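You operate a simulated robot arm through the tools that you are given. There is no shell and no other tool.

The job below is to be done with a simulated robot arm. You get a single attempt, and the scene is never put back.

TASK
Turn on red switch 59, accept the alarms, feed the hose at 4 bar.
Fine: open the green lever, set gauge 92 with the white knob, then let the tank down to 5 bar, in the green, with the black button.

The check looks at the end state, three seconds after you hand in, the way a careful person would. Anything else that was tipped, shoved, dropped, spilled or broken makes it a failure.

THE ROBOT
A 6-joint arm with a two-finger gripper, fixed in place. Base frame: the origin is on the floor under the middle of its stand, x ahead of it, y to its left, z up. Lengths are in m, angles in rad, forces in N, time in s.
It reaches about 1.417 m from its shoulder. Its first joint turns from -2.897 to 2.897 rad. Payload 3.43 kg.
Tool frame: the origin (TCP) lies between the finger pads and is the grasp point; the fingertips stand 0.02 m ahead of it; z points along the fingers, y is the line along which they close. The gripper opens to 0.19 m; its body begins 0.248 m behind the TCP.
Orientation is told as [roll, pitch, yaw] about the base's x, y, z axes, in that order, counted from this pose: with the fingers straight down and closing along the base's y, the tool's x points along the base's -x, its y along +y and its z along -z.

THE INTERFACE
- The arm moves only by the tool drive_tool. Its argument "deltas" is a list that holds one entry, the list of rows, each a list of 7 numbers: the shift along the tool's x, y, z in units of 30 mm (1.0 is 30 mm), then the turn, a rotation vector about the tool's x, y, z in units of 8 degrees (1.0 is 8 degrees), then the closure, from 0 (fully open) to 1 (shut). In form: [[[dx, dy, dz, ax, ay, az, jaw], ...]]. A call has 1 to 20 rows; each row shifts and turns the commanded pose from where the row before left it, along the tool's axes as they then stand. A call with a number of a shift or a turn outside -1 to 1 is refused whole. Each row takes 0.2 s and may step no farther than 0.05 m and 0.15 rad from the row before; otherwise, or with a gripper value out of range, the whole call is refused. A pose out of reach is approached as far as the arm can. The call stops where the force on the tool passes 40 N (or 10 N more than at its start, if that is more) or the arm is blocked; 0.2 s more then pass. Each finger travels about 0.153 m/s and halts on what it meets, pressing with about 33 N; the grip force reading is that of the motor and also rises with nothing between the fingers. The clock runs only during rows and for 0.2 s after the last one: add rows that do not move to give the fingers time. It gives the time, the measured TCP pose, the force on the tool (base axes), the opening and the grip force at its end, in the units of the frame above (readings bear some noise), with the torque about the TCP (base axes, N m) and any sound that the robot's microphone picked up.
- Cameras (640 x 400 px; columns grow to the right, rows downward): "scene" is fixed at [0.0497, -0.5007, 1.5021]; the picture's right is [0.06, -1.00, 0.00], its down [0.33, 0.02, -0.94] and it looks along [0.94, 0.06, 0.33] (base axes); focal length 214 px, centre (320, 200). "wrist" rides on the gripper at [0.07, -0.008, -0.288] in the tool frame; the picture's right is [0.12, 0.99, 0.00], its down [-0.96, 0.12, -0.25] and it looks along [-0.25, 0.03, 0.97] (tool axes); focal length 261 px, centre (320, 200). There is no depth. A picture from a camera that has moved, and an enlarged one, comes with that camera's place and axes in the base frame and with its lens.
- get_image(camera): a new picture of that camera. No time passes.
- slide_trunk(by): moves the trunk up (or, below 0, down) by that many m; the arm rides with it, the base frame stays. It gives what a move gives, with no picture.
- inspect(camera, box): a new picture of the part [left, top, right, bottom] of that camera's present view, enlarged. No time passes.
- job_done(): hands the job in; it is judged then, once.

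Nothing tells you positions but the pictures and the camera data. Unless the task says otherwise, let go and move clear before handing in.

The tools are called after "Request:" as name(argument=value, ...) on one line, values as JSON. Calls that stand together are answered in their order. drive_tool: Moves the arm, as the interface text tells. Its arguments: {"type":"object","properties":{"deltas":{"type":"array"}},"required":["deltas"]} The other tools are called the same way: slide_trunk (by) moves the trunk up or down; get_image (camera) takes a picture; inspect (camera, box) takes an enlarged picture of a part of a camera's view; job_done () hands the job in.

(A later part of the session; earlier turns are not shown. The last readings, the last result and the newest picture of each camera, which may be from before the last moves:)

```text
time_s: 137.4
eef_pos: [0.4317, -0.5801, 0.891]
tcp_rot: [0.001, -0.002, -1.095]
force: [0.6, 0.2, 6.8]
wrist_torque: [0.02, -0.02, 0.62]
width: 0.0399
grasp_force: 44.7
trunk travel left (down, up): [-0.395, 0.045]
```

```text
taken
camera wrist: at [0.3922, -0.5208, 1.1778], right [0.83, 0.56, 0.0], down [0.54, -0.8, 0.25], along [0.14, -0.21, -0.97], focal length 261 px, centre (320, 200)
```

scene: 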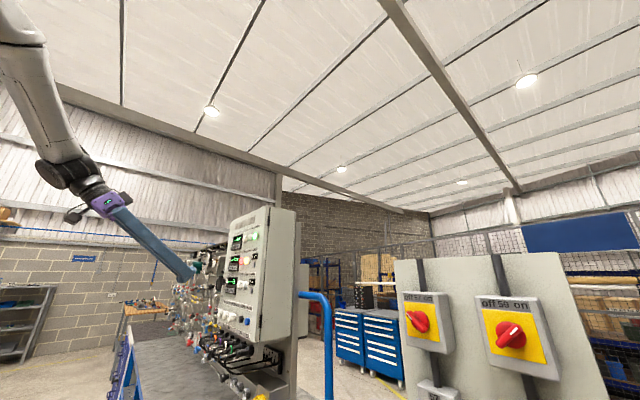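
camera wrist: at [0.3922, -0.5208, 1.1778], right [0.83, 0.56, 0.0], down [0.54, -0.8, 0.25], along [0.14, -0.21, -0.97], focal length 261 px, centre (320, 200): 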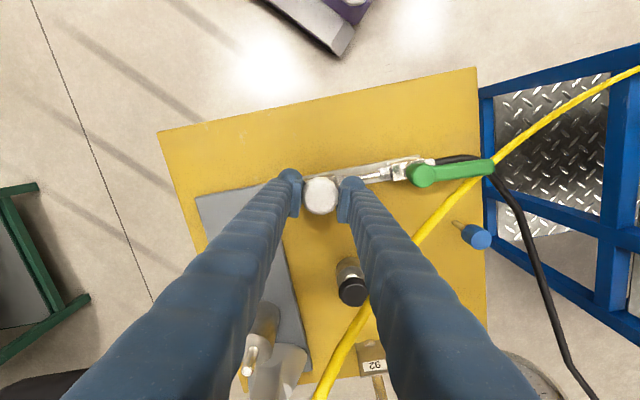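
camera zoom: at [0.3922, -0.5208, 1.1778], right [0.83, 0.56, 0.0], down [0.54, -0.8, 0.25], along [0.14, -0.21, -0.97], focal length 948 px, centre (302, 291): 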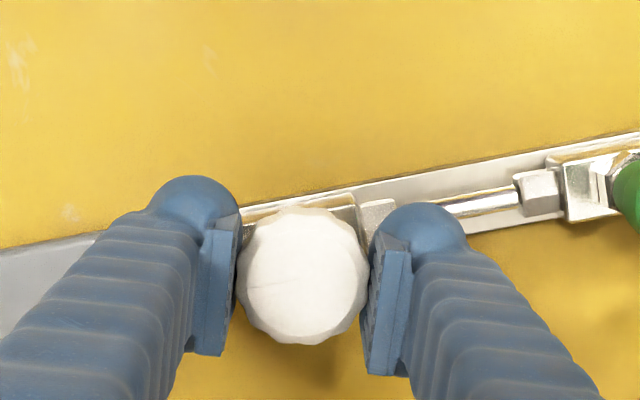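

The knob turns with the gripper (~48° so far). Continue to ~90°, then release and lift to read gauge 92.

Request:
drive_tool(deltas=[[[0, 0, 0, 0, 0, 1, 1], [0, 0, 0, 0, 0, 1, 1], [0, 0, 0, 0, 0, 1, 1], [0, 0, 0, 0, 0, 1, 1], [0, 0, 0, 0, 0, 1, 1], [0, 0, 0, 0, 0, 0.25, 1], [0, 0, 0, 0, 0, 0, 0.7], [0, 0, 0, 0, 0, 0, 0.63], [0, 0, -1, 0, 0, 0, 0.63], [0, 0, -1, 0, 0, 0, 0.63], [0, 0, -1, 0, 0, 0, 0.63], [0, 0, -1, 0, 0, 0, 0.63], [0, 0, -1, 0, 0, 0, 0.63], [0, 0, -1, 0, 0, 0, 0.63], [0, 0, -1, 0, 0, 0, 0.63]]])

Request:
get_image(camera="wrist")

```text
time_s: 140.6
eef_pos: [0.4323, -0.5816, 1.1001]
tcp_rot: [0.0, -0.001, -1.827]
force: [-0.4, 0.4, -0.7]
wrist_torque: [-0.03, 0.01, 0.03]
width: 0.0704
grasp_force: 0.0
trunk travel left (down, up): [-0.395, 0.045]
```

```text
taken
camera wrist: at [0.4424, -0.5109, 1.3868], right [0.99, -0.14, 0.0], down [-0.13, -0.96, 0.25], along [-0.03, -0.25, -0.97], focal length 261 px, centre (320, 200)
```

wrist: 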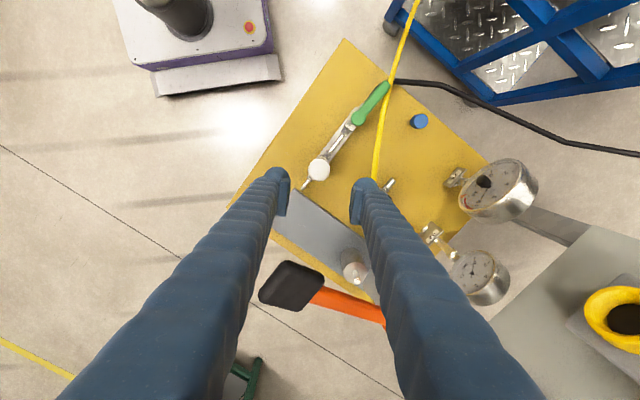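

Both gauges are in view at this yaw. Zooming in to read them.

Request:
inspect(camera="wrist", box=[430, 230, 520, 310])

Request:
inspect(camera="wrist", box=[440, 150, 545, 230])

Request:
inspect(camera="wrist", box=[290, 70, 440, 200])

```text
5.00 times, centred on (475, 270) of wrist
camera zoom: at [0.4424, -0.5109, 1.3868], right [0.99, -0.14, 0.0], down [-0.13, -0.96, 0.25], along [-0.03, -0.25, -0.97], focal length 1303 px, centre (-455, -150)
```

zoom: 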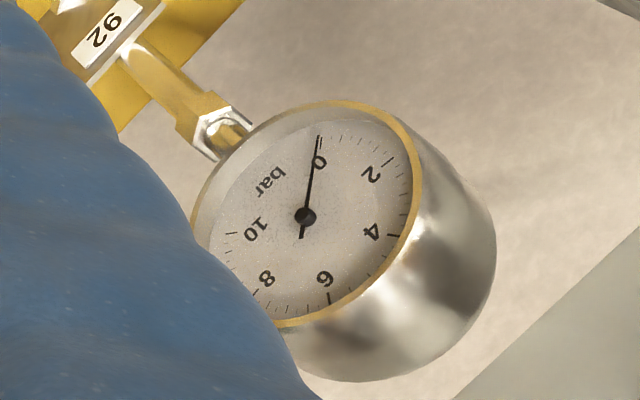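

```text
5.00 times, centred on (492, 190) of wrist
camera zoom: at [0.4424, -0.5109, 1.3868], right [0.99, -0.14, 0.0], down [-0.13, -0.96, 0.25], along [-0.03, -0.25, -0.97], focal length 1303 px, centre (-542, 250)
```

zoom: 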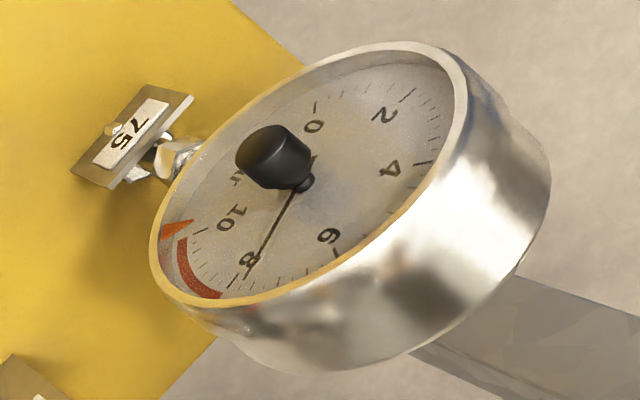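

```text
3.08 times, centred on (365, 135) of wrist
camera zoom: at [0.4424, -0.5109, 1.3868], right [0.99, -0.14, 0.0], down [-0.13, -0.96, 0.25], along [-0.03, -0.25, -0.97], focal length 802 px, centre (182, 400)
```

zoom: 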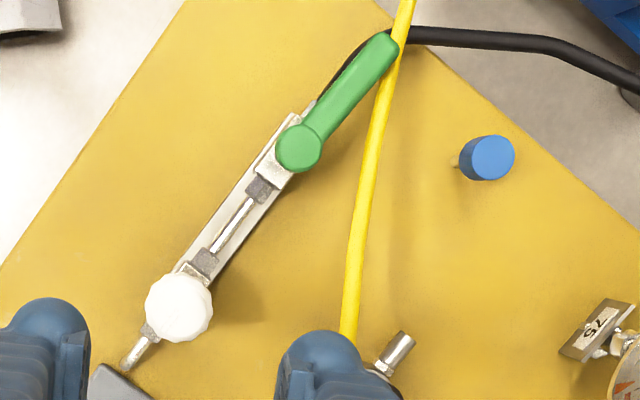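

Gauge 92 dropped to 0 (it was ~0.5), so on this regulator clockwise lowers pressure; I need counter-clockwise. I'll re-index the gripper (roll +104° in the air) for a long CCW stroke and go back down to the knob.

Request:
drive_tool(deltas=[[[0, 0, 0, 0, 0, 1, 0.63], [0, 0, 0, 0, 0, 1, 0.63], [0, 0, 0, 0, 0, 1, 0.63], [0, 0, 0, 0, 0, 1, 0.63], [0, 0, 0, 0, 0, 1, 0.63], [0, 0, 0, 0, 0, 1, 0.63], [0, 0, 0, 0, 0, 1, 0.63], [0, 0, 0, 0, 0, 1, 0.63], [0, 0, 0, 0, 0, 1, 0.63], [0, 0, 0, 0, 0, 1, 0.63], [0, 0, 0, 0, 0, 1, 0.63], [0, 0, 0, 0, 0, 1, 0.63]]])

Request:
get_image(camera="wrist")

```text
time_s: 143.2
eef_pos: [0.4327, -0.5796, 1.1014]
tcp_rot: [0.001, 0.001, 2.779]
force: [-0.2, -0.3, 0.1]
wrist_torque: [-0.01, 0.01, 0.02]
width: 0.0701
grasp_force: 0.0
trunk travel left (down, up): [-0.395, 0.045]
```

```text
taken
camera wrist: at [0.5014, -0.5961, 1.3883], right [-0.24, -0.97, 0.0], down [-0.94, 0.23, 0.25], along [-0.24, 0.06, -0.97], focal length 261 px, centre (320, 200)
```

wrist: 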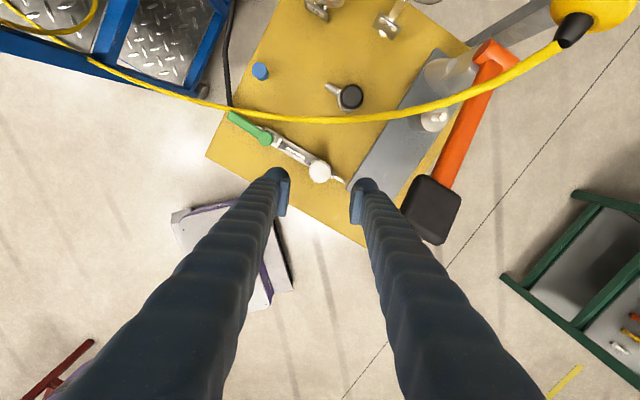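

Good margin from the hammer. Descend onto the knob again and check alignment.

Request:
drive_tool(deltas=[[[0, 0, 1, 0, 0, 0, 0.63], [0, 0, 1, 0, 0, 0, 0.63], [0, 0, 1, 0, 0, 0, 0.63], [0, 0, 1, 0, 0, 0, 0.63], [0, 0, 1, 0, 0, 0, 0.63], [0, 0, 1, 0, 0, 0, 0.63], [0, 0, 1, 0, 0, 0, 0.63], [0, 0, 0, 0, 0, 0, 0.63]]])

Request:
inspect(camera="wrist", box=[250, 120, 400, 230])

Request:
get_image(camera="wrist")

```text
time_s: 145.0
eef_pos: [0.4297, -0.5801, 0.8884]
tcp_rot: [0.002, -0.001, 2.782]
force: [-0.4, -0.4, 0.1]
wrist_torque: [0.02, 0.0, 0.0]
width: 0.0702
grasp_force: 0.2
trunk travel left (down, up): [-0.395, 0.045]
```

```text
3.64 times, centred on (325, 175) of wrist
camera zoom: at [0.4976, -0.5955, 1.1759], right [-0.24, -0.97, 0.0], down [-0.94, 0.23, 0.25], along [-0.24, 0.06, -0.97], focal length 948 px, centre (302, 291)
```

zoom: 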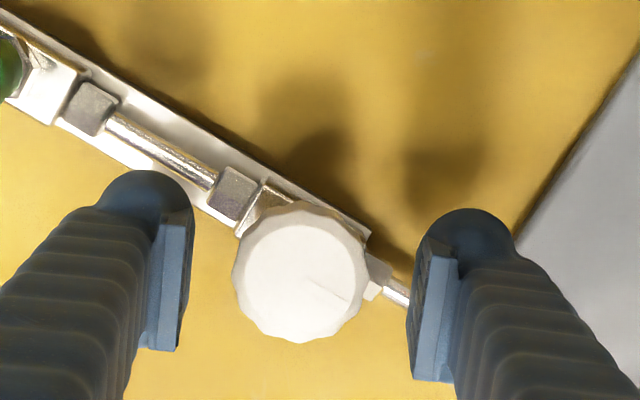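

```text
taken
camera wrist: at [0.4976, -0.5955, 1.1759], right [-0.24, -0.97, 0.0], down [-0.94, 0.23, 0.25], along [-0.24, 0.06, -0.97], focal length 261 px, centre (320, 200)
```

wrist: 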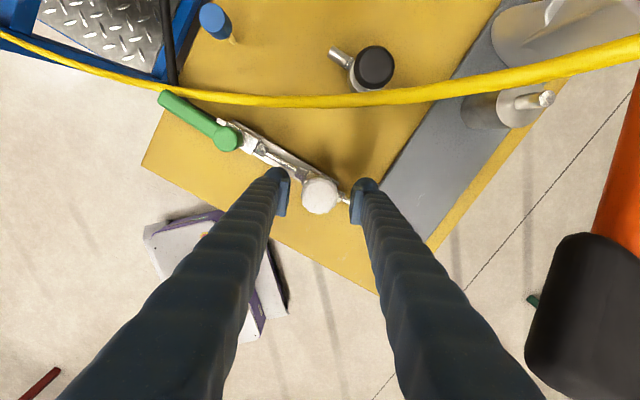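

Aligned. Grip and turn 120° counter-clockwise, then another 60°.

Request:
drive_tool(deltas=[[[0, 0, 0, 0, 0, 0, 0.8], [0, 0, 0, 0, 0, 0, 1], [0, 0, 0, 0, 0, 0, 1], [0, 0, 0, 0, 0, -1, 1], [0, 0, 0, 0, 0, -1, 1], [0, 0, 0, 0, 0, -1, 1], [0, 0, 0, 0, 0, -1, 1], [0, 0, 0, 0, 0, -1, 1], [0, 0, 0, 0, 0, -1, 1], [0, 0, 0, 0, 0, -1, 1], [0, 0, 0, 0, 0, -1, 1], [0, 0, 0, 0, 0, -1, 1], [0, 0, 0, 0, 0, -1, 1], [0, 0, 0, 0, 0, -1, 1], [0, 0, 0, 0, 0, -1, 1], [0, 0, 0, 0, 0, -1, 1], [0, 0, 0, 0, 0, -1, 1], [0, 0, 0, 0, 0, -1, 1]]])

Request:
inspect(camera="wrist", box=[250, 120, 400, 230])

```text
time_s: 148.8
eef_pos: [0.4321, -0.5812, 0.8898]
tcp_rot: [0.0, 0.001, -1.407]
force: [-22.7, 5.6, -9.9]
wrist_torque: [0.22, 0.2, -0.03]
width: 0.0397
grasp_force: 45.0
trunk travel left (down, up): [-0.395, 0.045]
```

```text
3.64 times, centred on (325, 175) of wrist
camera zoom: at [0.4116, -0.5114, 1.1775], right [0.96, 0.28, 0.0], down [0.27, -0.93, 0.25], along [0.07, -0.24, -0.97], focal length 948 px, centre (302, 291)
```

zoom: 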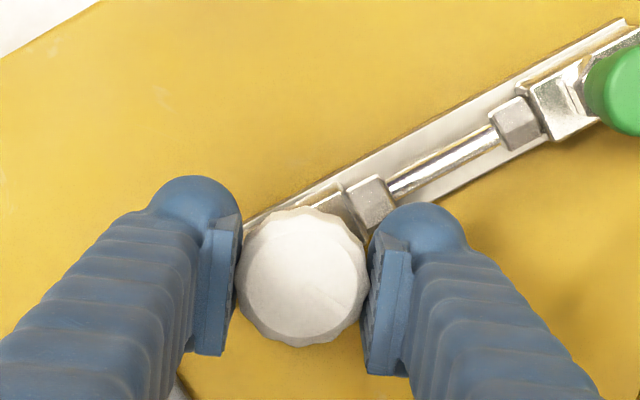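

Knob follows. Another 60°, then release, lift and rotate to the gauge-viewing yaw.

Request:
drive_tool(deltas=[[[0, 0, 0, 0, 0, -1, 1], [0, 0, 0, 0, 0, -1, 1], [0, 0, 0, 0, 0, -1, 1], [0, 0, 0, 0, 0, -1, 1], [0, 0, 0, 0, 0, -1, 1], [0, 0, 0, 0, 0, -1, 1], [0, 0, 0, 0, 0, -1, 1], [0, 0, 0, 0, 0, -0.5, 1], [0, 0, 0, 0, 0, 0, 0.7], [0, 0, 0, 0, 0, 0, 0.63], [0, 0, -1, 0, 0, 0, 0.63], [0, 0, -1, 0, 0, 0, 0.63], [0, 0, -1, 0, 0, 0, 0.63], [0, 0, -1, 0, 0, 0, 0.63], [0, 0, -1, 0, 0, 0, 0.63], [0, 0, -1, 0, 0, 0, 0.63], [0, 0, -1, 0, 0, 0, 0.63]]])

Request:
drive_tool(deltas=[[[0, 0, 0, 0, 0, 1, 0.63], [0, 0, 0, 0, 0, 1, 0.63], [0, 0, 0, 0, 0, 1, 0.63], [0, 0, 0, 0, 0, 1, 0.63], [0, 0, 0, 0, 0, 1, 0.63], [0, 0, 0, 0, 0, 1, 0.63], [0, 0, 0, 0, 0, 1, 0.63], [0, 0, 0, 0, 0, 1, 0.63], [0, 0, 0, 0, 0, 1, 0.63], [0, 0, 0, 0, 0, 1, 0.63], [0, 0, 0, 0, 0, 1, 0.63]]])

Request:
get_image(camera="wrist")

Request:
inspect(camera="wrist", box=[430, 230, 520, 310])

Request:
inspect(camera="wrist", box=[440, 150, 545, 230])

```text
time_s: 152.4
eef_pos: [0.4339, -0.5801, 1.103]
tcp_rot: [-0.001, 0.001, -0.361]
force: [-0.1, -0.3, 0.9]
wrist_torque: [-0.01, -0.01, 0.0]
width: 0.0703
grasp_force: 0.1
trunk travel left (down, up): [-0.395, 0.045]
```

```text
time_s: 154.8
eef_pos: [0.4331, -0.5788, 1.0999]
tcp_rot: [-0.002, -0.001, -1.899]
force: [0.1, 0.7, -0.6]
wrist_torque: [-0.02, -0.01, -0.01]
width: 0.0703
grasp_force: 0.0
trunk travel left (down, up): [-0.395, 0.045]
```

```text
taken
camera wrist: at [0.4474, -0.5091, 1.3872], right [0.98, -0.21, 0.0], down [-0.2, -0.95, 0.25], along [-0.05, -0.24, -0.97], focal length 261 px, centre (320, 200)
```

wrist: 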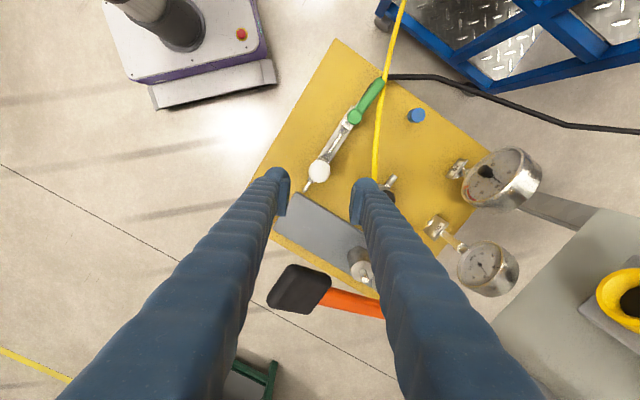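

```text
5.00 times, centred on (475, 270) of wrist
camera zoom: at [0.4474, -0.5091, 1.3872], right [0.98, -0.21, 0.0], down [-0.2, -0.95, 0.25], along [-0.05, -0.24, -0.97], focal length 1303 px, centre (-455, -150)
```

zoom: 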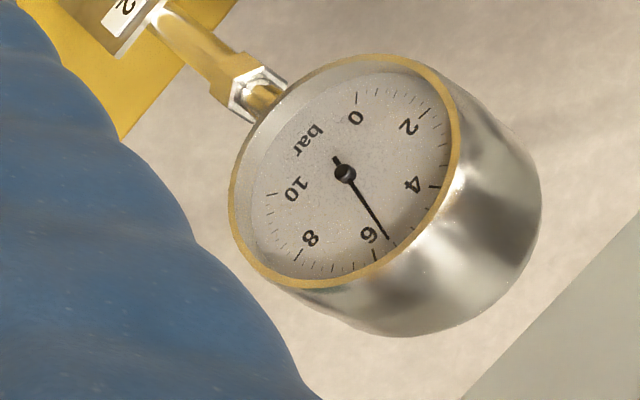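

```text
5.00 times, centred on (492, 190) of wrist
camera zoom: at [0.4474, -0.5091, 1.3872], right [0.98, -0.21, 0.0], down [-0.2, -0.95, 0.25], along [-0.05, -0.24, -0.97], focal length 1303 px, centre (-542, 250)
```

zoom: 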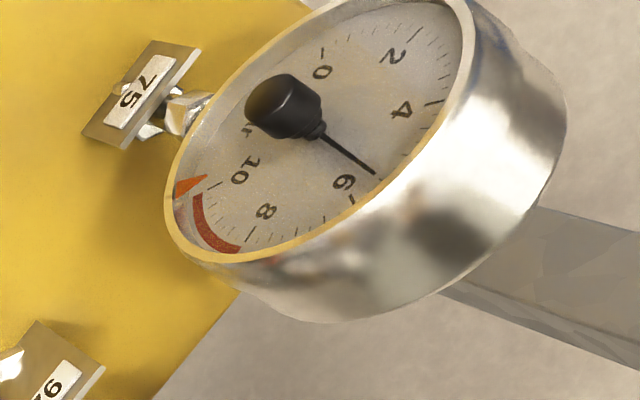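

Gauge 92 now reads ≈5.5 and the tank has come down to ≈5.4 as the hose charged. I must promptly back the regulator off: descend right here, grip and turn ~28° clockwise, then look again.

Request:
drive_tool(deltas=[[[0, 0, 1, 0, 0, 0, 0.63], [0, 0, 1, 0, 0, 0, 0.63], [0, 0, 1, 0, 0, 0, 0.63], [0, 0, 1, 0, 0, 0, 0.63], [0, 0, 1, 0, 0, 0, 0.63], [0, 0, 1, 0, 0, 0, 0.63], [0, 0, 1, 0, 0, 0, 0.7], [0, 0, 0, 0, 0, 0, 0.9], [0, 0, 0, 0, 0, 0, 1], [0, 0, 0, 0, 0, 0.9, 1], [0, 0, 0, 0, 0, 0.9, 1], [0, 0, 0, 0, 0, 0.9, 1], [0, 0, 0, 0, 0, 0.8, 1], [0, 0, 0, 0, 0, 0, 0.7], [0, 0, -1, 0, 0, 0, 0.63], [0, 0, -1, 0, 0, 0, 0.63], [0, 0, -1, 0, 0, 0, 0.63], [0, 0, -1, 0, 0, 0, 0.63], [0, 0, -1, 0, 0, 0, 0.63], [0, 0, -1, 0, 0, 0, 0.63]]])

Request:
get_image(camera="wrist")

Request:
inspect(camera="wrist", box=[390, 170, 540, 300])

```text
time_s: 159.0
eef_pos: [0.4327, -0.5792, 1.0718]
tcp_rot: [0.001, -0.001, -2.385]
force: [-0.1, -0.1, 0.9]
wrist_torque: [-0.06, -0.02, 0.0]
width: 0.0702
grasp_force: 0.2
trunk travel left (down, up): [-0.395, 0.045]
```

```text
taken
camera wrist: at [0.4784, -0.524, 1.3592], right [0.77, -0.64, 0.0], down [-0.62, -0.74, 0.25], along [-0.16, -0.19, -0.97], focal length 261 px, centre (320, 200)
```

wrist: 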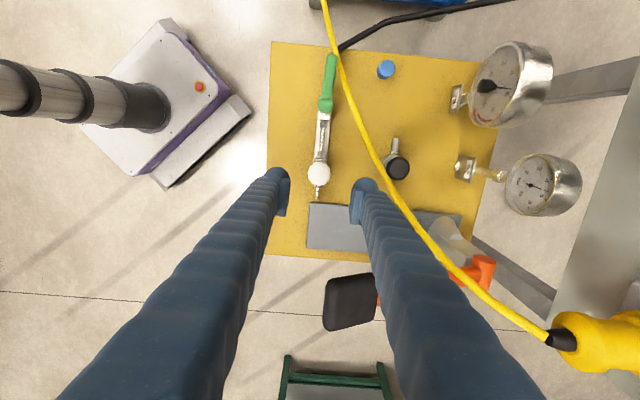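

```text
3.08 times, centred on (465, 235) of wrist
camera zoom: at [0.4784, -0.524, 1.3592], right [0.77, -0.64, 0.0], down [-0.62, -0.74, 0.25], along [-0.16, -0.19, -0.97], focal length 802 px, centre (-126, 92)
```

zoom: 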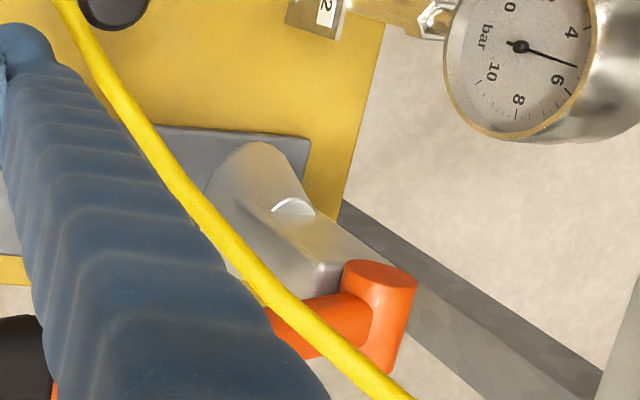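

Request:
inspect(camera="wrist", box=[495, 140, 590, 225])

Request:
inspect(camera="wrist", box=[455, 35, 560, 130])

```text
4.71 times, centred on (542, 182) of wrist
camera zoom: at [0.4784, -0.524, 1.3592], right [0.77, -0.64, 0.0], down [-0.62, -0.74, 0.25], along [-0.16, -0.19, -0.97], focal length 1227 px, centre (-727, 282)
```

zoom: 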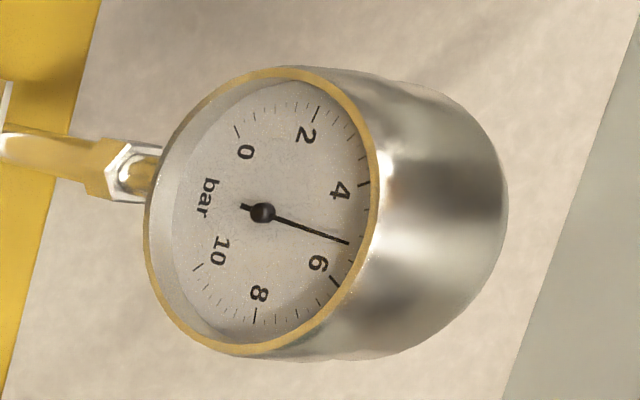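

```text
4.21 times, centred on (508, 82) of wrist
camera zoom: at [0.4784, -0.524, 1.3592], right [0.77, -0.64, 0.0], down [-0.62, -0.74, 0.25], along [-0.16, -0.19, -0.97], focal length 1098 px, centre (-470, 695)
```

zoom: 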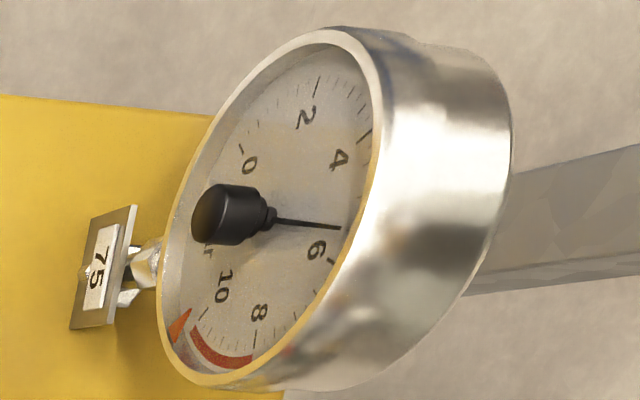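

The tank is steady at ≈5.3 bar and gauge 92 at ≈5.2. Another ~16° clockwise on the knob, then re-read.

Request:
drive_tool(deltas=[[[0, 0, 1, 0, 0, 0, 0.63], [0, 0, 1, 0, 0, 0, 0.63], [0, 0, 1, 0, 0, 0, 0.63], [0, 0, 1, 0, 0, 0, 0.63], [0, 0, 1, 0, 0, 0, 0.63], [0, 0, 1, 0, 0, 0, 0.63], [0, 0, 0, 0, 0, 0, 0.9], [0, 0, 0, 0, 0, 0, 1], [0, 0, 0, 0, 0, 0, 1], [0, 0, 0, 0, 0, 0.7, 1], [0, 0, 0, 0, 0, 0.7, 1], [0, 0, 0, 0, 0, 0.6, 1], [0, 0, 0, 0, 0, 0, 0.7], [0, 0, 0, 0, 0, 0, 0.63], [0, 0, -1, 0, 0, 0, 0.63], [0, 0, -1, 0, 0, 0, 0.63], [0, 0, -1, 0, 0, 0, 0.63], [0, 0, -1, 0, 0, 0, 0.63], [0, 0, -1, 0, 0, 0, 0.63], [0, 0, -1, 0, 0, 0, 0.63]]])

Request:
get_image(camera="wrist")

```text
time_s: 163.2
eef_pos: [0.4315, -0.5784, 1.0697]
tcp_rot: [0.002, 0.0, -2.665]
force: [-1.6, 0.6, -0.4]
wrist_torque: [-0.03, -0.04, -0.01]
width: 0.0702
grasp_force: 0.1
trunk travel left (down, up): [-0.395, 0.045]
```

```text
taken
camera wrist: at [0.4902, -0.538, 1.358], right [0.56, -0.83, 0.0], down [-0.8, -0.54, 0.25], along [-0.2, -0.14, -0.97], focal length 261 px, centre (320, 200)
```

wrist: 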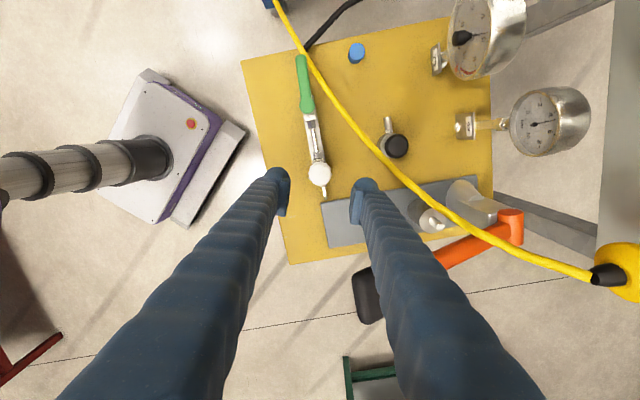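

Request:
inspect(camera="wrist", box=[495, 75, 595, 165])

Request:
inspect(camera="wrist", box=[425, 0, 530, 90])

```text
4.44 times, centred on (545, 120) of wrist
camera zoom: at [0.4902, -0.538, 1.358], right [0.56, -0.83, 0.0], down [-0.8, -0.54, 0.25], along [-0.2, -0.14, -0.97], focal length 1158 px, centre (-680, 556)
```

zoom: 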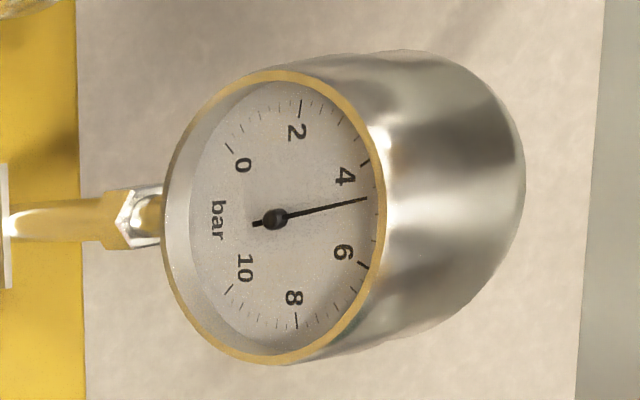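

```text
4.44 times, centred on (478, 45) of wrist
camera zoom: at [0.4902, -0.538, 1.358], right [0.56, -0.83, 0.0], down [-0.8, -0.54, 0.25], along [-0.2, -0.14, -0.97], focal length 1158 px, centre (-380, 889)
```

zoom: 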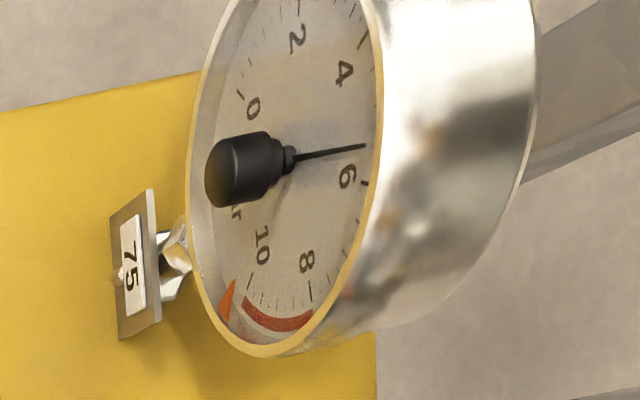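

Gauge 92 ≈ 4.65; sensitivity ≈ 0.034 bar/deg. Another 19° clockwise.

Request:
drive_tool(deltas=[[[0, 0, 1, 0, 0, 0, 0.63], [0, 0, 1, 0, 0, 0, 0.63], [0, 0, 1, 0, 0, 0, 0.63], [0, 0, 1, 0, 0, 0, 0.63], [0, 0, 1, 0, 0, 0, 0.63], [0, 0, 1, 0, 0, 0, 0.63], [0, 0, 0, 0, 0, 0, 0.9], [0, 0, 0, 0, 0, 0, 1], [0, 0, 0, 0, 0, 0, 1], [0, 0, 0, 0, 0, 0.8, 1], [0, 0, 0, 0, 0, 0.8, 1], [0, 0, 0, 0, 0, 0.77, 1], [0, 0, 0, 0, 0, 0, 0.7], [0, 0, 0, 0, 0, 0, 0.63], [0, 0, -1, 0, 0, 0, 0.63], [0, 0, -1, 0, 0, 0, 0.63], [0, 0, -1, 0, 0, 0, 0.63], [0, 0, -1, 0, 0, 0, 0.63], [0, 0, -1, 0, 0, 0, 0.63], [0, 0, -1, 0, 0, 0, 0.63]]])

Request:
get_image(camera="wrist")

```text
time_s: 167.4
eef_pos: [0.433, -0.5807, 1.0693]
tcp_rot: [0.003, 0.001, -2.996]
force: [-0.3, 0.0, -0.3]
wrist_torque: [-0.04, -0.05, -0.02]
width: 0.0705
grasp_force: 0.0
trunk travel left (down, up): [-0.395, 0.045]
```

```text
taken
camera wrist: at [0.5013, -0.5611, 1.357], right [0.26, -0.96, 0.0], down [-0.93, -0.25, 0.25], along [-0.24, -0.07, -0.97], focal length 261 px, centre (320, 200)
```

wrist: 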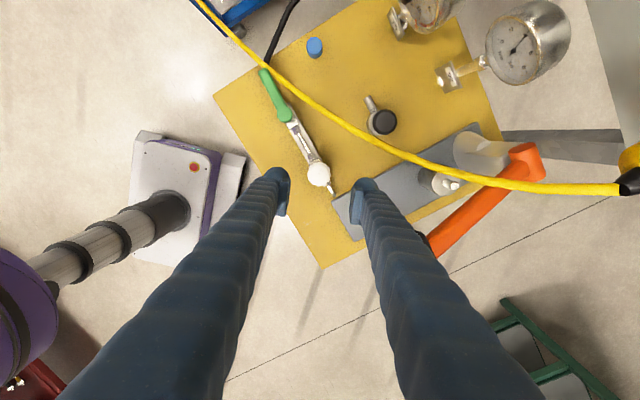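

Request:
inspect(camera="wrist", box=[475, 0, 575, 90])

Request:
inspect(camera="wrist", box=[375, 0, 475, 60])

```text
4.44 times, centred on (525, 45) of wrist
camera zoom: at [0.5013, -0.5611, 1.357], right [0.26, -0.96, 0.0], down [-0.93, -0.25, 0.25], along [-0.24, -0.07, -0.97], focal length 1158 px, centre (-591, 889)
```

zoom: 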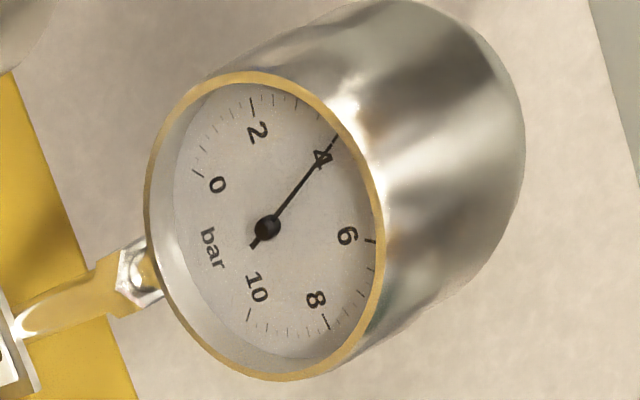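

```text
6.40 times, centred on (425, 30) of wrist
camera zoom: at [0.5013, -0.5611, 1.357], right [0.26, -0.96, 0.0], down [-0.93, -0.25, 0.25], along [-0.24, -0.07, -0.97], focal length 1668 px, centre (-352, 1288)
```

zoom: 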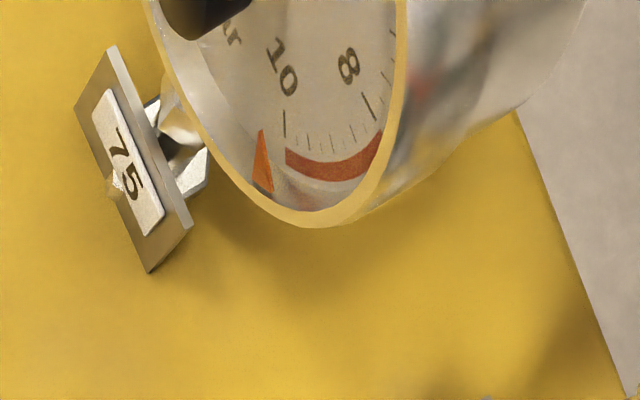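

Gauge 92 now sits right on 4.0 bar. Next the black button: let me look closely at it and the cable beside it from here.

Request:
inspect(camera="wrist", box=[330, 80, 450, 190])

Request:
inspect(camera="wrist", box=[240, 50, 350, 200])

```text
3.64 times, centred on (390, 135) of wrist
camera zoom: at [0.5013, -0.5611, 1.357], right [0.26, -0.96, 0.0], down [-0.93, -0.25, 0.25], along [-0.24, -0.07, -0.97], focal length 948 px, centre (66, 436)
```

zoom: 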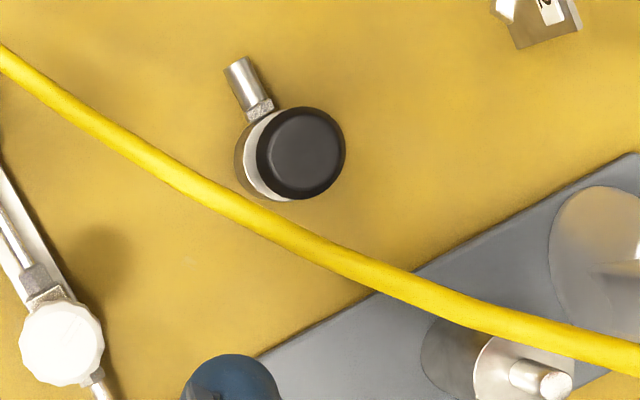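

```text
2.67 times, centred on (295, 125) of wrist
camera zoom: at [0.5013, -0.5611, 1.357], right [0.26, -0.96, 0.0], down [-0.93, -0.25, 0.25], along [-0.24, -0.07, -0.97], focal length 695 px, centre (387, 400)
```

zoom: 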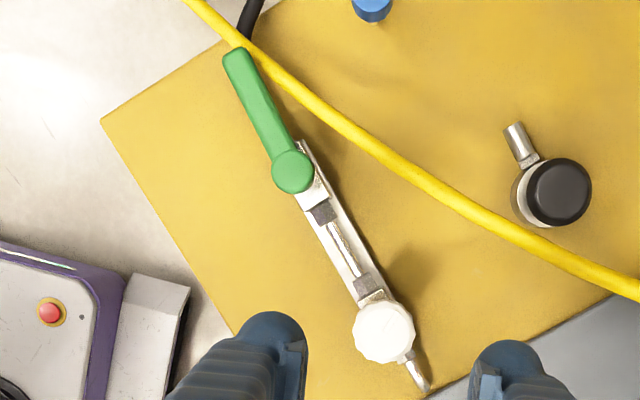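

The button's clear side is away from the cable (about 4.5 cm gap). I'll close the fingers, move above the button, lean the tool slightly away from the cable and plug, and come down to ~10 cm above it.

Request:
drive_tool(deltas=[[[0.885, 0.487, 0, 0, 0, 0, 0.8], [0.885, 0.487, 0, 0, 0, 0, 1], [0.885, 0.487, 0, 0, 0, 0, 1], [0.885, 0.487, 0, 0, 0, 0, 1], [0.885, 0.487, 0, 0, 0, 0, 1], [0, 0, 0, -0.55, -0.443, 0, 1], [0, 0, 0, -0.55, -0.443, 0, 1], [0, 0, 0.9, 0, 0, 0, 1], [0, 0, 0.9, 0, 0, 0, 1], [0, 0, 0, 0, 0, 0, 1]]])

Request:
get_image(camera="wrist")

Request:
inspect(camera="wrist", box=[250, 100, 420, 220])

```text
time_s: 169.6
eef_pos: [0.5695, -0.6416, 1.0193]
tcp_rot: [0.155, -0.123, -3.007]
force: [-0.7, -0.6, -0.2]
wrist_torque: [0.0, -0.02, 0.03]
width: 0.0
grasp_force: 33.1
trunk travel left (down, up): [-0.395, 0.045]
```

```text
taken
camera wrist: at [0.6663, -0.5747, 1.2913], right [0.27, -0.95, 0.14], down [-0.9, -0.2, 0.38], along [-0.33, -0.23, -0.92], focal length 261 px, centre (320, 200)
```

wrist: 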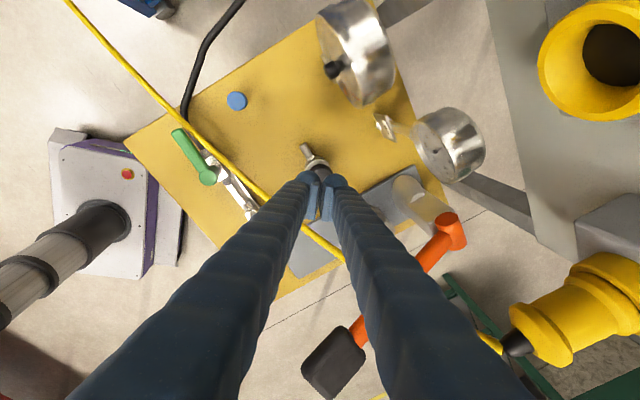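

```text
3.33 times, centred on (335, 160) of wrist
camera zoom: at [0.6663, -0.5747, 1.2913], right [0.27, -0.95, 0.14], down [-0.9, -0.2, 0.38], along [-0.33, -0.23, -0.92], focal length 869 px, centre (270, 333)
```

zoom: 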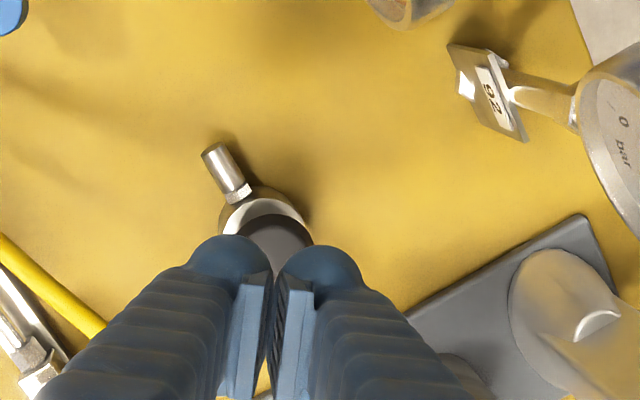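

The fingertips are lined up over the black button and the cable is well clear. Descend to ~1 cm above it.

Request:
drive_tool(deltas=[[[0, 0, 0.9, 0, 0, 0, 1], [0, 0, 0.9, 0, 0, 0, 1], [0, 0, 0.9, 0, 0, 0, 1], [0, 0, 0.7, 0, 0, 0, 1], [0, 0, 0.4, 0, 0, 0, 1], [0, 0, 0, 0, 0, 0, 1]]])

Request:
get_image(camera="wrist")

Request:
inspect(camera="wrist", box=[250, 0, 470, 120])

Request:
inspect(camera="wrist", box=[250, 110, 400, 220])

```text
time_s: 171.0
eef_pos: [0.5596, -0.6615, 0.9061]
tcp_rot: [0.154, -0.124, -3.006]
force: [-0.1, -0.3, -0.2]
wrist_torque: [-0.02, -0.02, -0.02]
width: 0.0
grasp_force: 33.6
trunk travel left (down, up): [-0.395, 0.045]
```

```text
taken
camera wrist: at [0.6564, -0.5945, 1.1781], right [0.27, -0.95, 0.14], down [-0.9, -0.2, 0.38], along [-0.33, -0.23, -0.92], focal length 261 px, centre (320, 200)
```

wrist: 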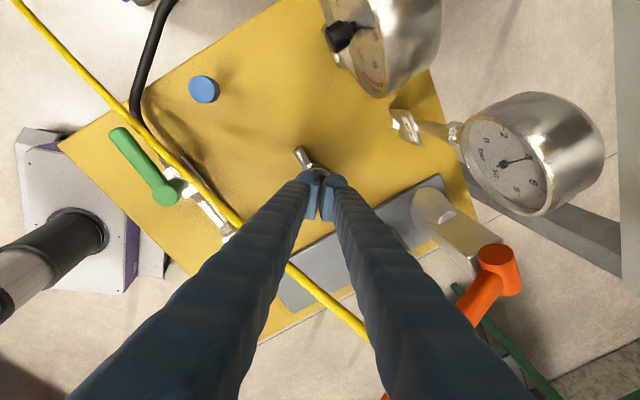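

```text
2.91 times, centred on (360, 60) of wrist
camera zoom: at [0.6564, -0.5945, 1.1781], right [0.27, -0.95, 0.14], down [-0.9, -0.2, 0.38], along [-0.33, -0.23, -0.92], focal length 758 px, centre (204, 607)
```

zoom: 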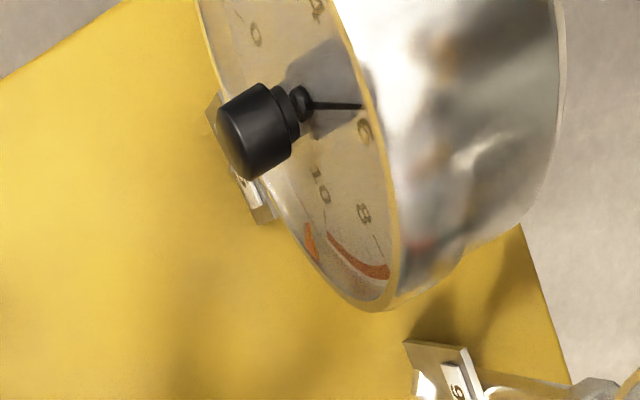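

```text
3.64 times, centred on (325, 165) of wrist
camera zoom: at [0.6564, -0.5945, 1.1781], right [0.27, -0.95, 0.14], down [-0.9, -0.2, 0.38], along [-0.33, -0.23, -0.92], focal length 948 px, centre (302, 327)
```

zoom: 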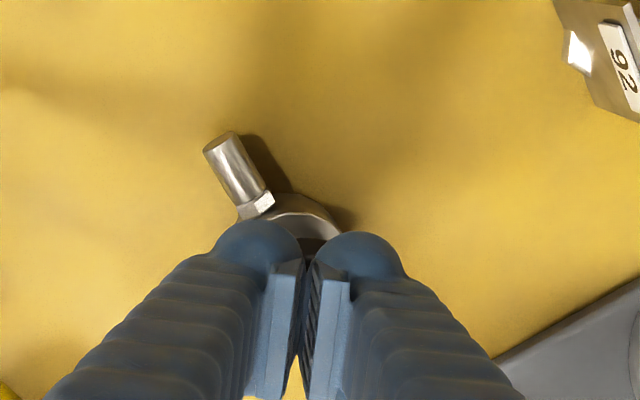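

Aligned, about 1.5 cm above the button; gauge 92 is directly readable from here. Ease down in small steps until contact.

Request:
drive_tool(deltas=[[[0, 0, 0.2, 0, 0, 0, 1], [0, 0, 0.15, 0, 0, 0, 1]]])

Request:
inspect(camera="wrist", box=[250, 110, 400, 220])

```text
time_s: 171.6
eef_pos: [0.5574, -0.6641, 0.8953]
tcp_rot: [0.156, -0.125, -3.006]
force: [0.6, -0.5, 0.4]
wrist_torque: [0.03, 0.0, 0.0]
width: 0.0
grasp_force: 33.3
trunk travel left (down, up): [-0.395, 0.045]
```

```text
3.64 times, centred on (325, 165) of wrist
camera zoom: at [0.6543, -0.5964, 1.1673], right [0.27, -0.95, 0.14], down [-0.9, -0.2, 0.38], along [-0.33, -0.23, -0.92], focal length 948 px, centre (302, 327)
```

zoom: 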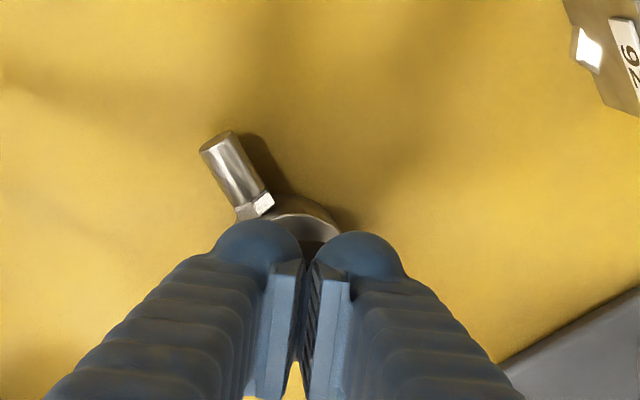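

Request:
drive_tool(deltas=[[[0, 0, 0.13, 0, 0, 0, 1]]])

Request:
inspect(camera="wrist", box=[250, 0, 470, 120])

```text
time_s: 172.0
eef_pos: [0.5576, -0.6639, 0.8907]
tcp_rot: [0.155, -0.123, -3.005]
force: [0.1, -0.8, -0.1]
wrist_torque: [0.0, 0.02, 0.01]
width: 0.0003
grasp_force: 33.1
trunk travel left (down, up): [-0.395, 0.045]
```

```text
2.91 times, centred on (360, 60) of wrist
camera zoom: at [0.654, -0.5968, 1.1629], right [0.27, -0.95, 0.14], down [-0.9, -0.2, 0.38], along [-0.33, -0.23, -0.92], focal length 758 px, centre (204, 607)
```

zoom: 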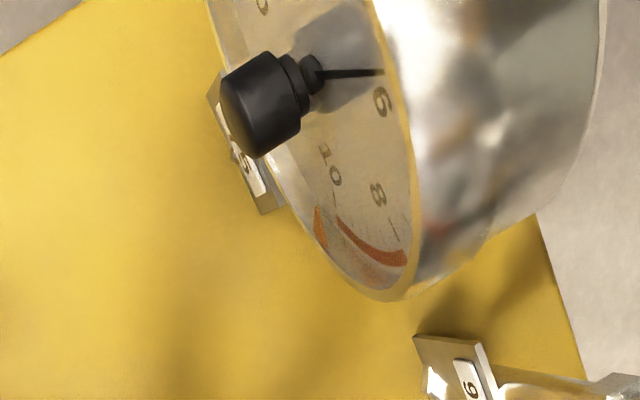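

Still no contact. Continue in 3 mm steps.

Request:
drive_tool(deltas=[[[0, 0, 0.1, 0, 0, 0, 1]]])

Request:
drive_tool(deltas=[[[0, 0, 0.1, 0, 0, 0, 1]]])

Request:
inspect(camera="wrist", box=[250, 0, 470, 120])

Request:
inspect(camera="wrist", box=[250, 110, 400, 220])

```text
time_s: 172.4
eef_pos: [0.557, -0.6657, 0.8882]
tcp_rot: [0.155, -0.123, -3.006]
force: [0.0, 1.3, 3.2]
wrist_torque: [0.03, -0.02, 0.02]
width: 0.0
grasp_force: 33.1
trunk travel left (down, up): [-0.395, 0.045]
```

```text
time_s: 172.8
eef_pos: [0.5564, -0.6655, 0.8856]
tcp_rot: [0.156, -0.124, -3.005]
force: [1.4, 2.8, 3.7]
wrist_torque: [0.05, -0.03, 0.01]
width: 0.0002
grasp_force: 32.8
trunk travel left (down, up): [-0.395, 0.045]
```

```text
2.91 times, centred on (360, 60) of wrist
camera zoom: at [0.6528, -0.5977, 1.1576], right [0.27, -0.95, 0.14], down [-0.9, -0.2, 0.38], along [-0.33, -0.23, -0.92], focal length 758 px, centre (204, 607)
```

zoom: 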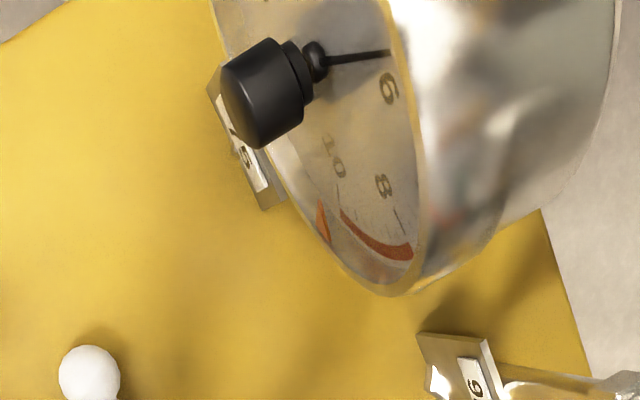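

```text
3.64 times, centred on (325, 165) of wrist
camera zoom: at [0.6528, -0.5977, 1.1576], right [0.27, -0.95, 0.14], down [-0.9, -0.2, 0.38], along [-0.33, -0.23, -0.92], focal length 948 px, centre (302, 327)
```

zoom: 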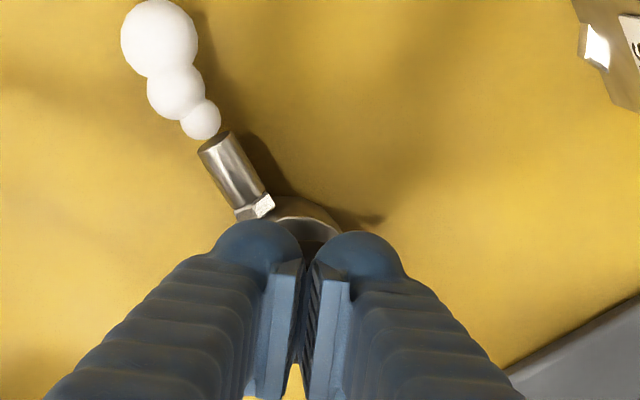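

Air is venting from the nozzle. I release right away to check how far the tank has come down.

Request:
drive_tool(deltas=[[[0, 0, -0.5, 0, 0, 0, 1], [0, 0, -0.8, 0, 0, 0, 1], [0, 0, -0.9, 0, 0, 0, 1], [0, 0, -1, 0, 0, 0, 1], [0, 0, -1, 0, 0, 0, 1]]])

Request:
get_image(camera="wrist")

Request:
inspect(camera="wrist", box=[300, 0, 420, 110])

Request:
inspect(camera="wrist", box=[400, 90, 520, 190])

```text
time_s: 174.0
eef_pos: [0.5692, -0.6458, 1.0109]
tcp_rot: [0.155, -0.125, -3.006]
force: [-0.1, 0.2, 0.4]
wrist_torque: [0.0, -0.08, 0.04]
width: 0.0
grasp_force: 32.9
trunk travel left (down, up): [-0.395, 0.045]
```

```text
taken
camera wrist: at [0.6658, -0.5784, 1.2822], right [0.27, -0.95, 0.14], down [-0.9, -0.2, 0.38], along [-0.33, -0.23, -0.92], focal length 261 px, centre (320, 200)
```

wrist: 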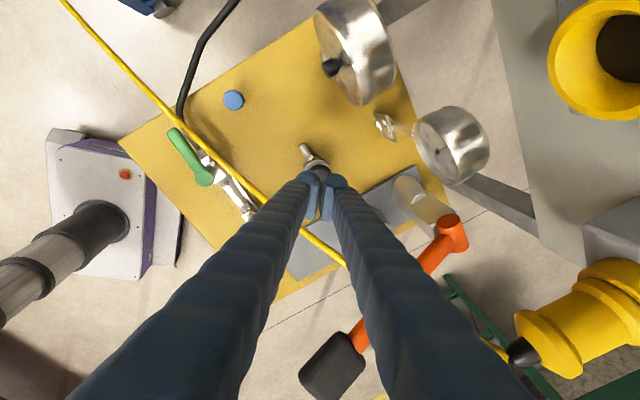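

```text
3.64 times, centred on (360, 55) of wrist
camera zoom: at [0.6658, -0.5784, 1.2822], right [0.27, -0.95, 0.14], down [-0.9, -0.2, 0.38], along [-0.33, -0.23, -0.92], focal length 948 px, centre (174, 727)
```

zoom: 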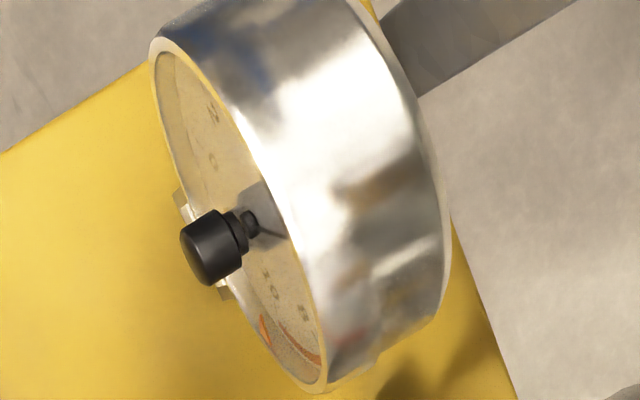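

```text
4.00 times, centred on (460, 140) of wrist
camera zoom: at [0.6658, -0.5784, 1.2822], right [0.27, -0.95, 0.14], down [-0.9, -0.2, 0.38], along [-0.33, -0.23, -0.92], focal length 1043 px, centre (-240, 440)
```

zoom: 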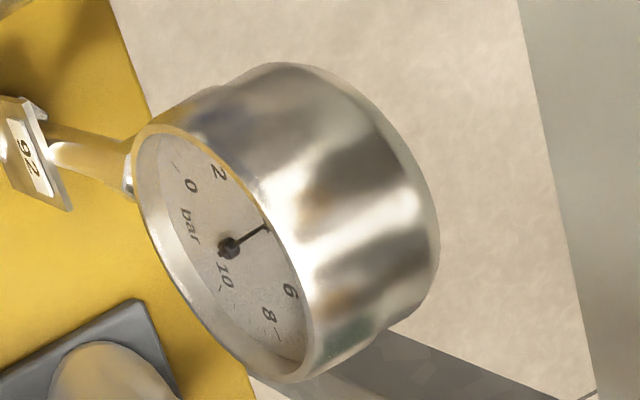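

I need a frontal view of the tank gauge. I'll lift over the cable and go back to the earlier leaning pose on the robot's side, from which gauge 75 reads well.

Request:
drive_tool(deltas=[[[0, 0, -1, 0, 0, 0, 1], [-0.503, -0.849, -0.127, 0, 0, 0, 1], [-0.503, -0.849, -0.127, 0, 0, 0, 1], [-0.503, -0.849, -0.127, 0, 0, 0, 1], [-0.503, -0.849, -0.127, 0, 0, 0, 1], [-0.503, -0.849, -0.127, 0, 0, 0, 1], [-0.503, -0.849, -0.127, 0, 0, 0, 1]]])

Request:
drive_tool(deltas=[[[0, 0, 0, -0.3077, 0.0639, -0.9405, 1], [0, 0, 0, -0.3077, 0.0639, -0.9405, 1], [0, 0, 0, -0.3077, 0.0639, -0.9405, 1], [0, 0, 0, -0.3077, 0.0639, -0.9405, 1], [0, 0, 0, -0.3077, 0.0639, -0.9405, 1], [0, 0, 0, -0.3077, 0.0639, -0.9405, 1], [0, 0, 0, -0.3077, 0.0639, -0.9405, 1], [0, 0, 0, -0.3077, 0.0639, -0.9405, 1], [0, 0, 0, -0.3077, 0.0639, -0.9405, 1], [0, 0, 0, -0.3077, 0.0639, -0.9405, 1], [0, 0, 0, -0.3077, 0.0639, -0.9405, 1], [0, 0, 0, -0.3077, 0.0639, -0.9405, 1], [0, 0, 0, -0.3077, 0.0639, -0.9405, 1], [0, 0, 0, -0.3077, 0.0639, -0.9405, 1], [0, 0, 0, -0.3077, 0.0639, -0.9405, 1], [0, 0, 0, -0.3077, 0.0639, -0.9405, 1]]])

Request:
get_image(camera="wrist")

```text
time_s: 175.6
eef_pos: [0.4596, -0.4945, 1.0483]
tcp_rot: [0.157, -0.121, -3.005]
force: [0.9, -0.1, -0.7]
wrist_torque: [-0.05, -0.04, 0.02]
width: 0.0
grasp_force: 33.0
trunk travel left (down, up): [-0.395, 0.045]
```

```text
time_s: 179.0
eef_pos: [0.4868, -0.4861, 1.091]
tcp_rot: [0.224, -0.311, -1.205]
force: [1.4, -0.5, -0.1]
wrist_torque: [-0.02, -0.02, 0.0]
width: 0.0001
grasp_force: 32.4
out of reach, approached as far as the arm can: row 6, 7, 8, 9, 10, 11, 12, 13, 14, 15
trunk travel left (down, up): [-0.395, 0.045]
```

```text
taken
camera wrist: at [0.3648, -0.3694, 1.3345], right [0.84, 0.51, 0.17], down [0.35, -0.76, 0.55], along [0.41, -0.4, -0.82], focal length 261 px, centre (320, 200)
```

wrist: 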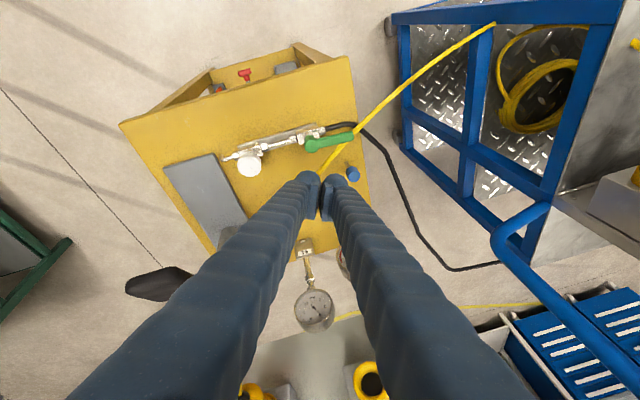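

Gauge 92 is visible between the fingers; gauge 75 is just hidden. A small roll should reveal it.

Request:
drive_tool(deltas=[[[0, 0, 0, 0, 0, -0.9, 1], [0, 0, 0, 0, 0, -0.9, 1], [0, 0, 0, 0, 0, -0.9, 1]]])

Request:
get_image(camera="wrist")

Request:
inspect(camera="wrist", box=[260, 230, 400, 340])

```text
time_s: 179.8
eef_pos: [0.486, -0.4867, 1.0908]
tcp_rot: [0.088, -0.369, -0.809]
force: [-0.7, 0.1, 0.5]
wrist_torque: [-0.02, 0.0, 0.0]
width: 0.0
grasp_force: 33.4
trunk travel left (down, up): [-0.395, 0.045]
```

```text
taken
camera wrist: at [0.3445, -0.3867, 1.3314], right [0.62, 0.79, 0.04], down [0.62, -0.52, 0.59], along [0.48, -0.34, -0.81], focal length 261 px, centre (320, 200)
```

wrist: 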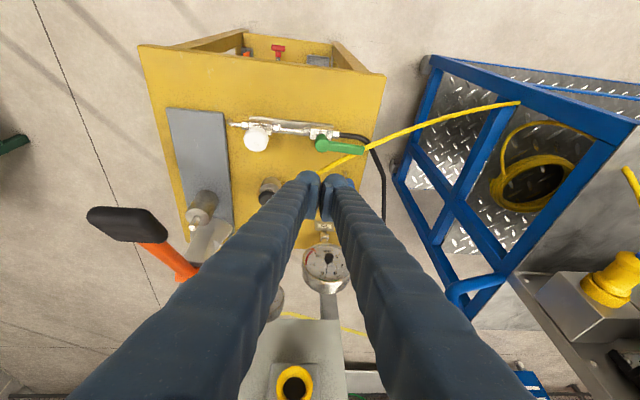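

```text
3.64 times, centred on (330, 285) of wrist
camera zoom: at [0.3445, -0.3867, 1.3314], right [0.62, 0.79, 0.04], down [0.62, -0.52, 0.59], along [0.48, -0.34, -0.81], focal length 948 px, centre (284, -109)
```

zoom: 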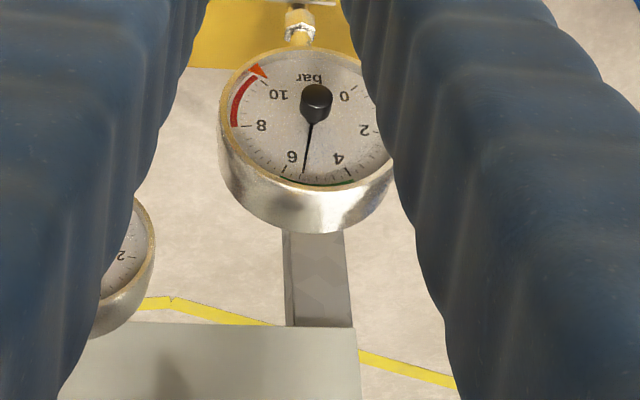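

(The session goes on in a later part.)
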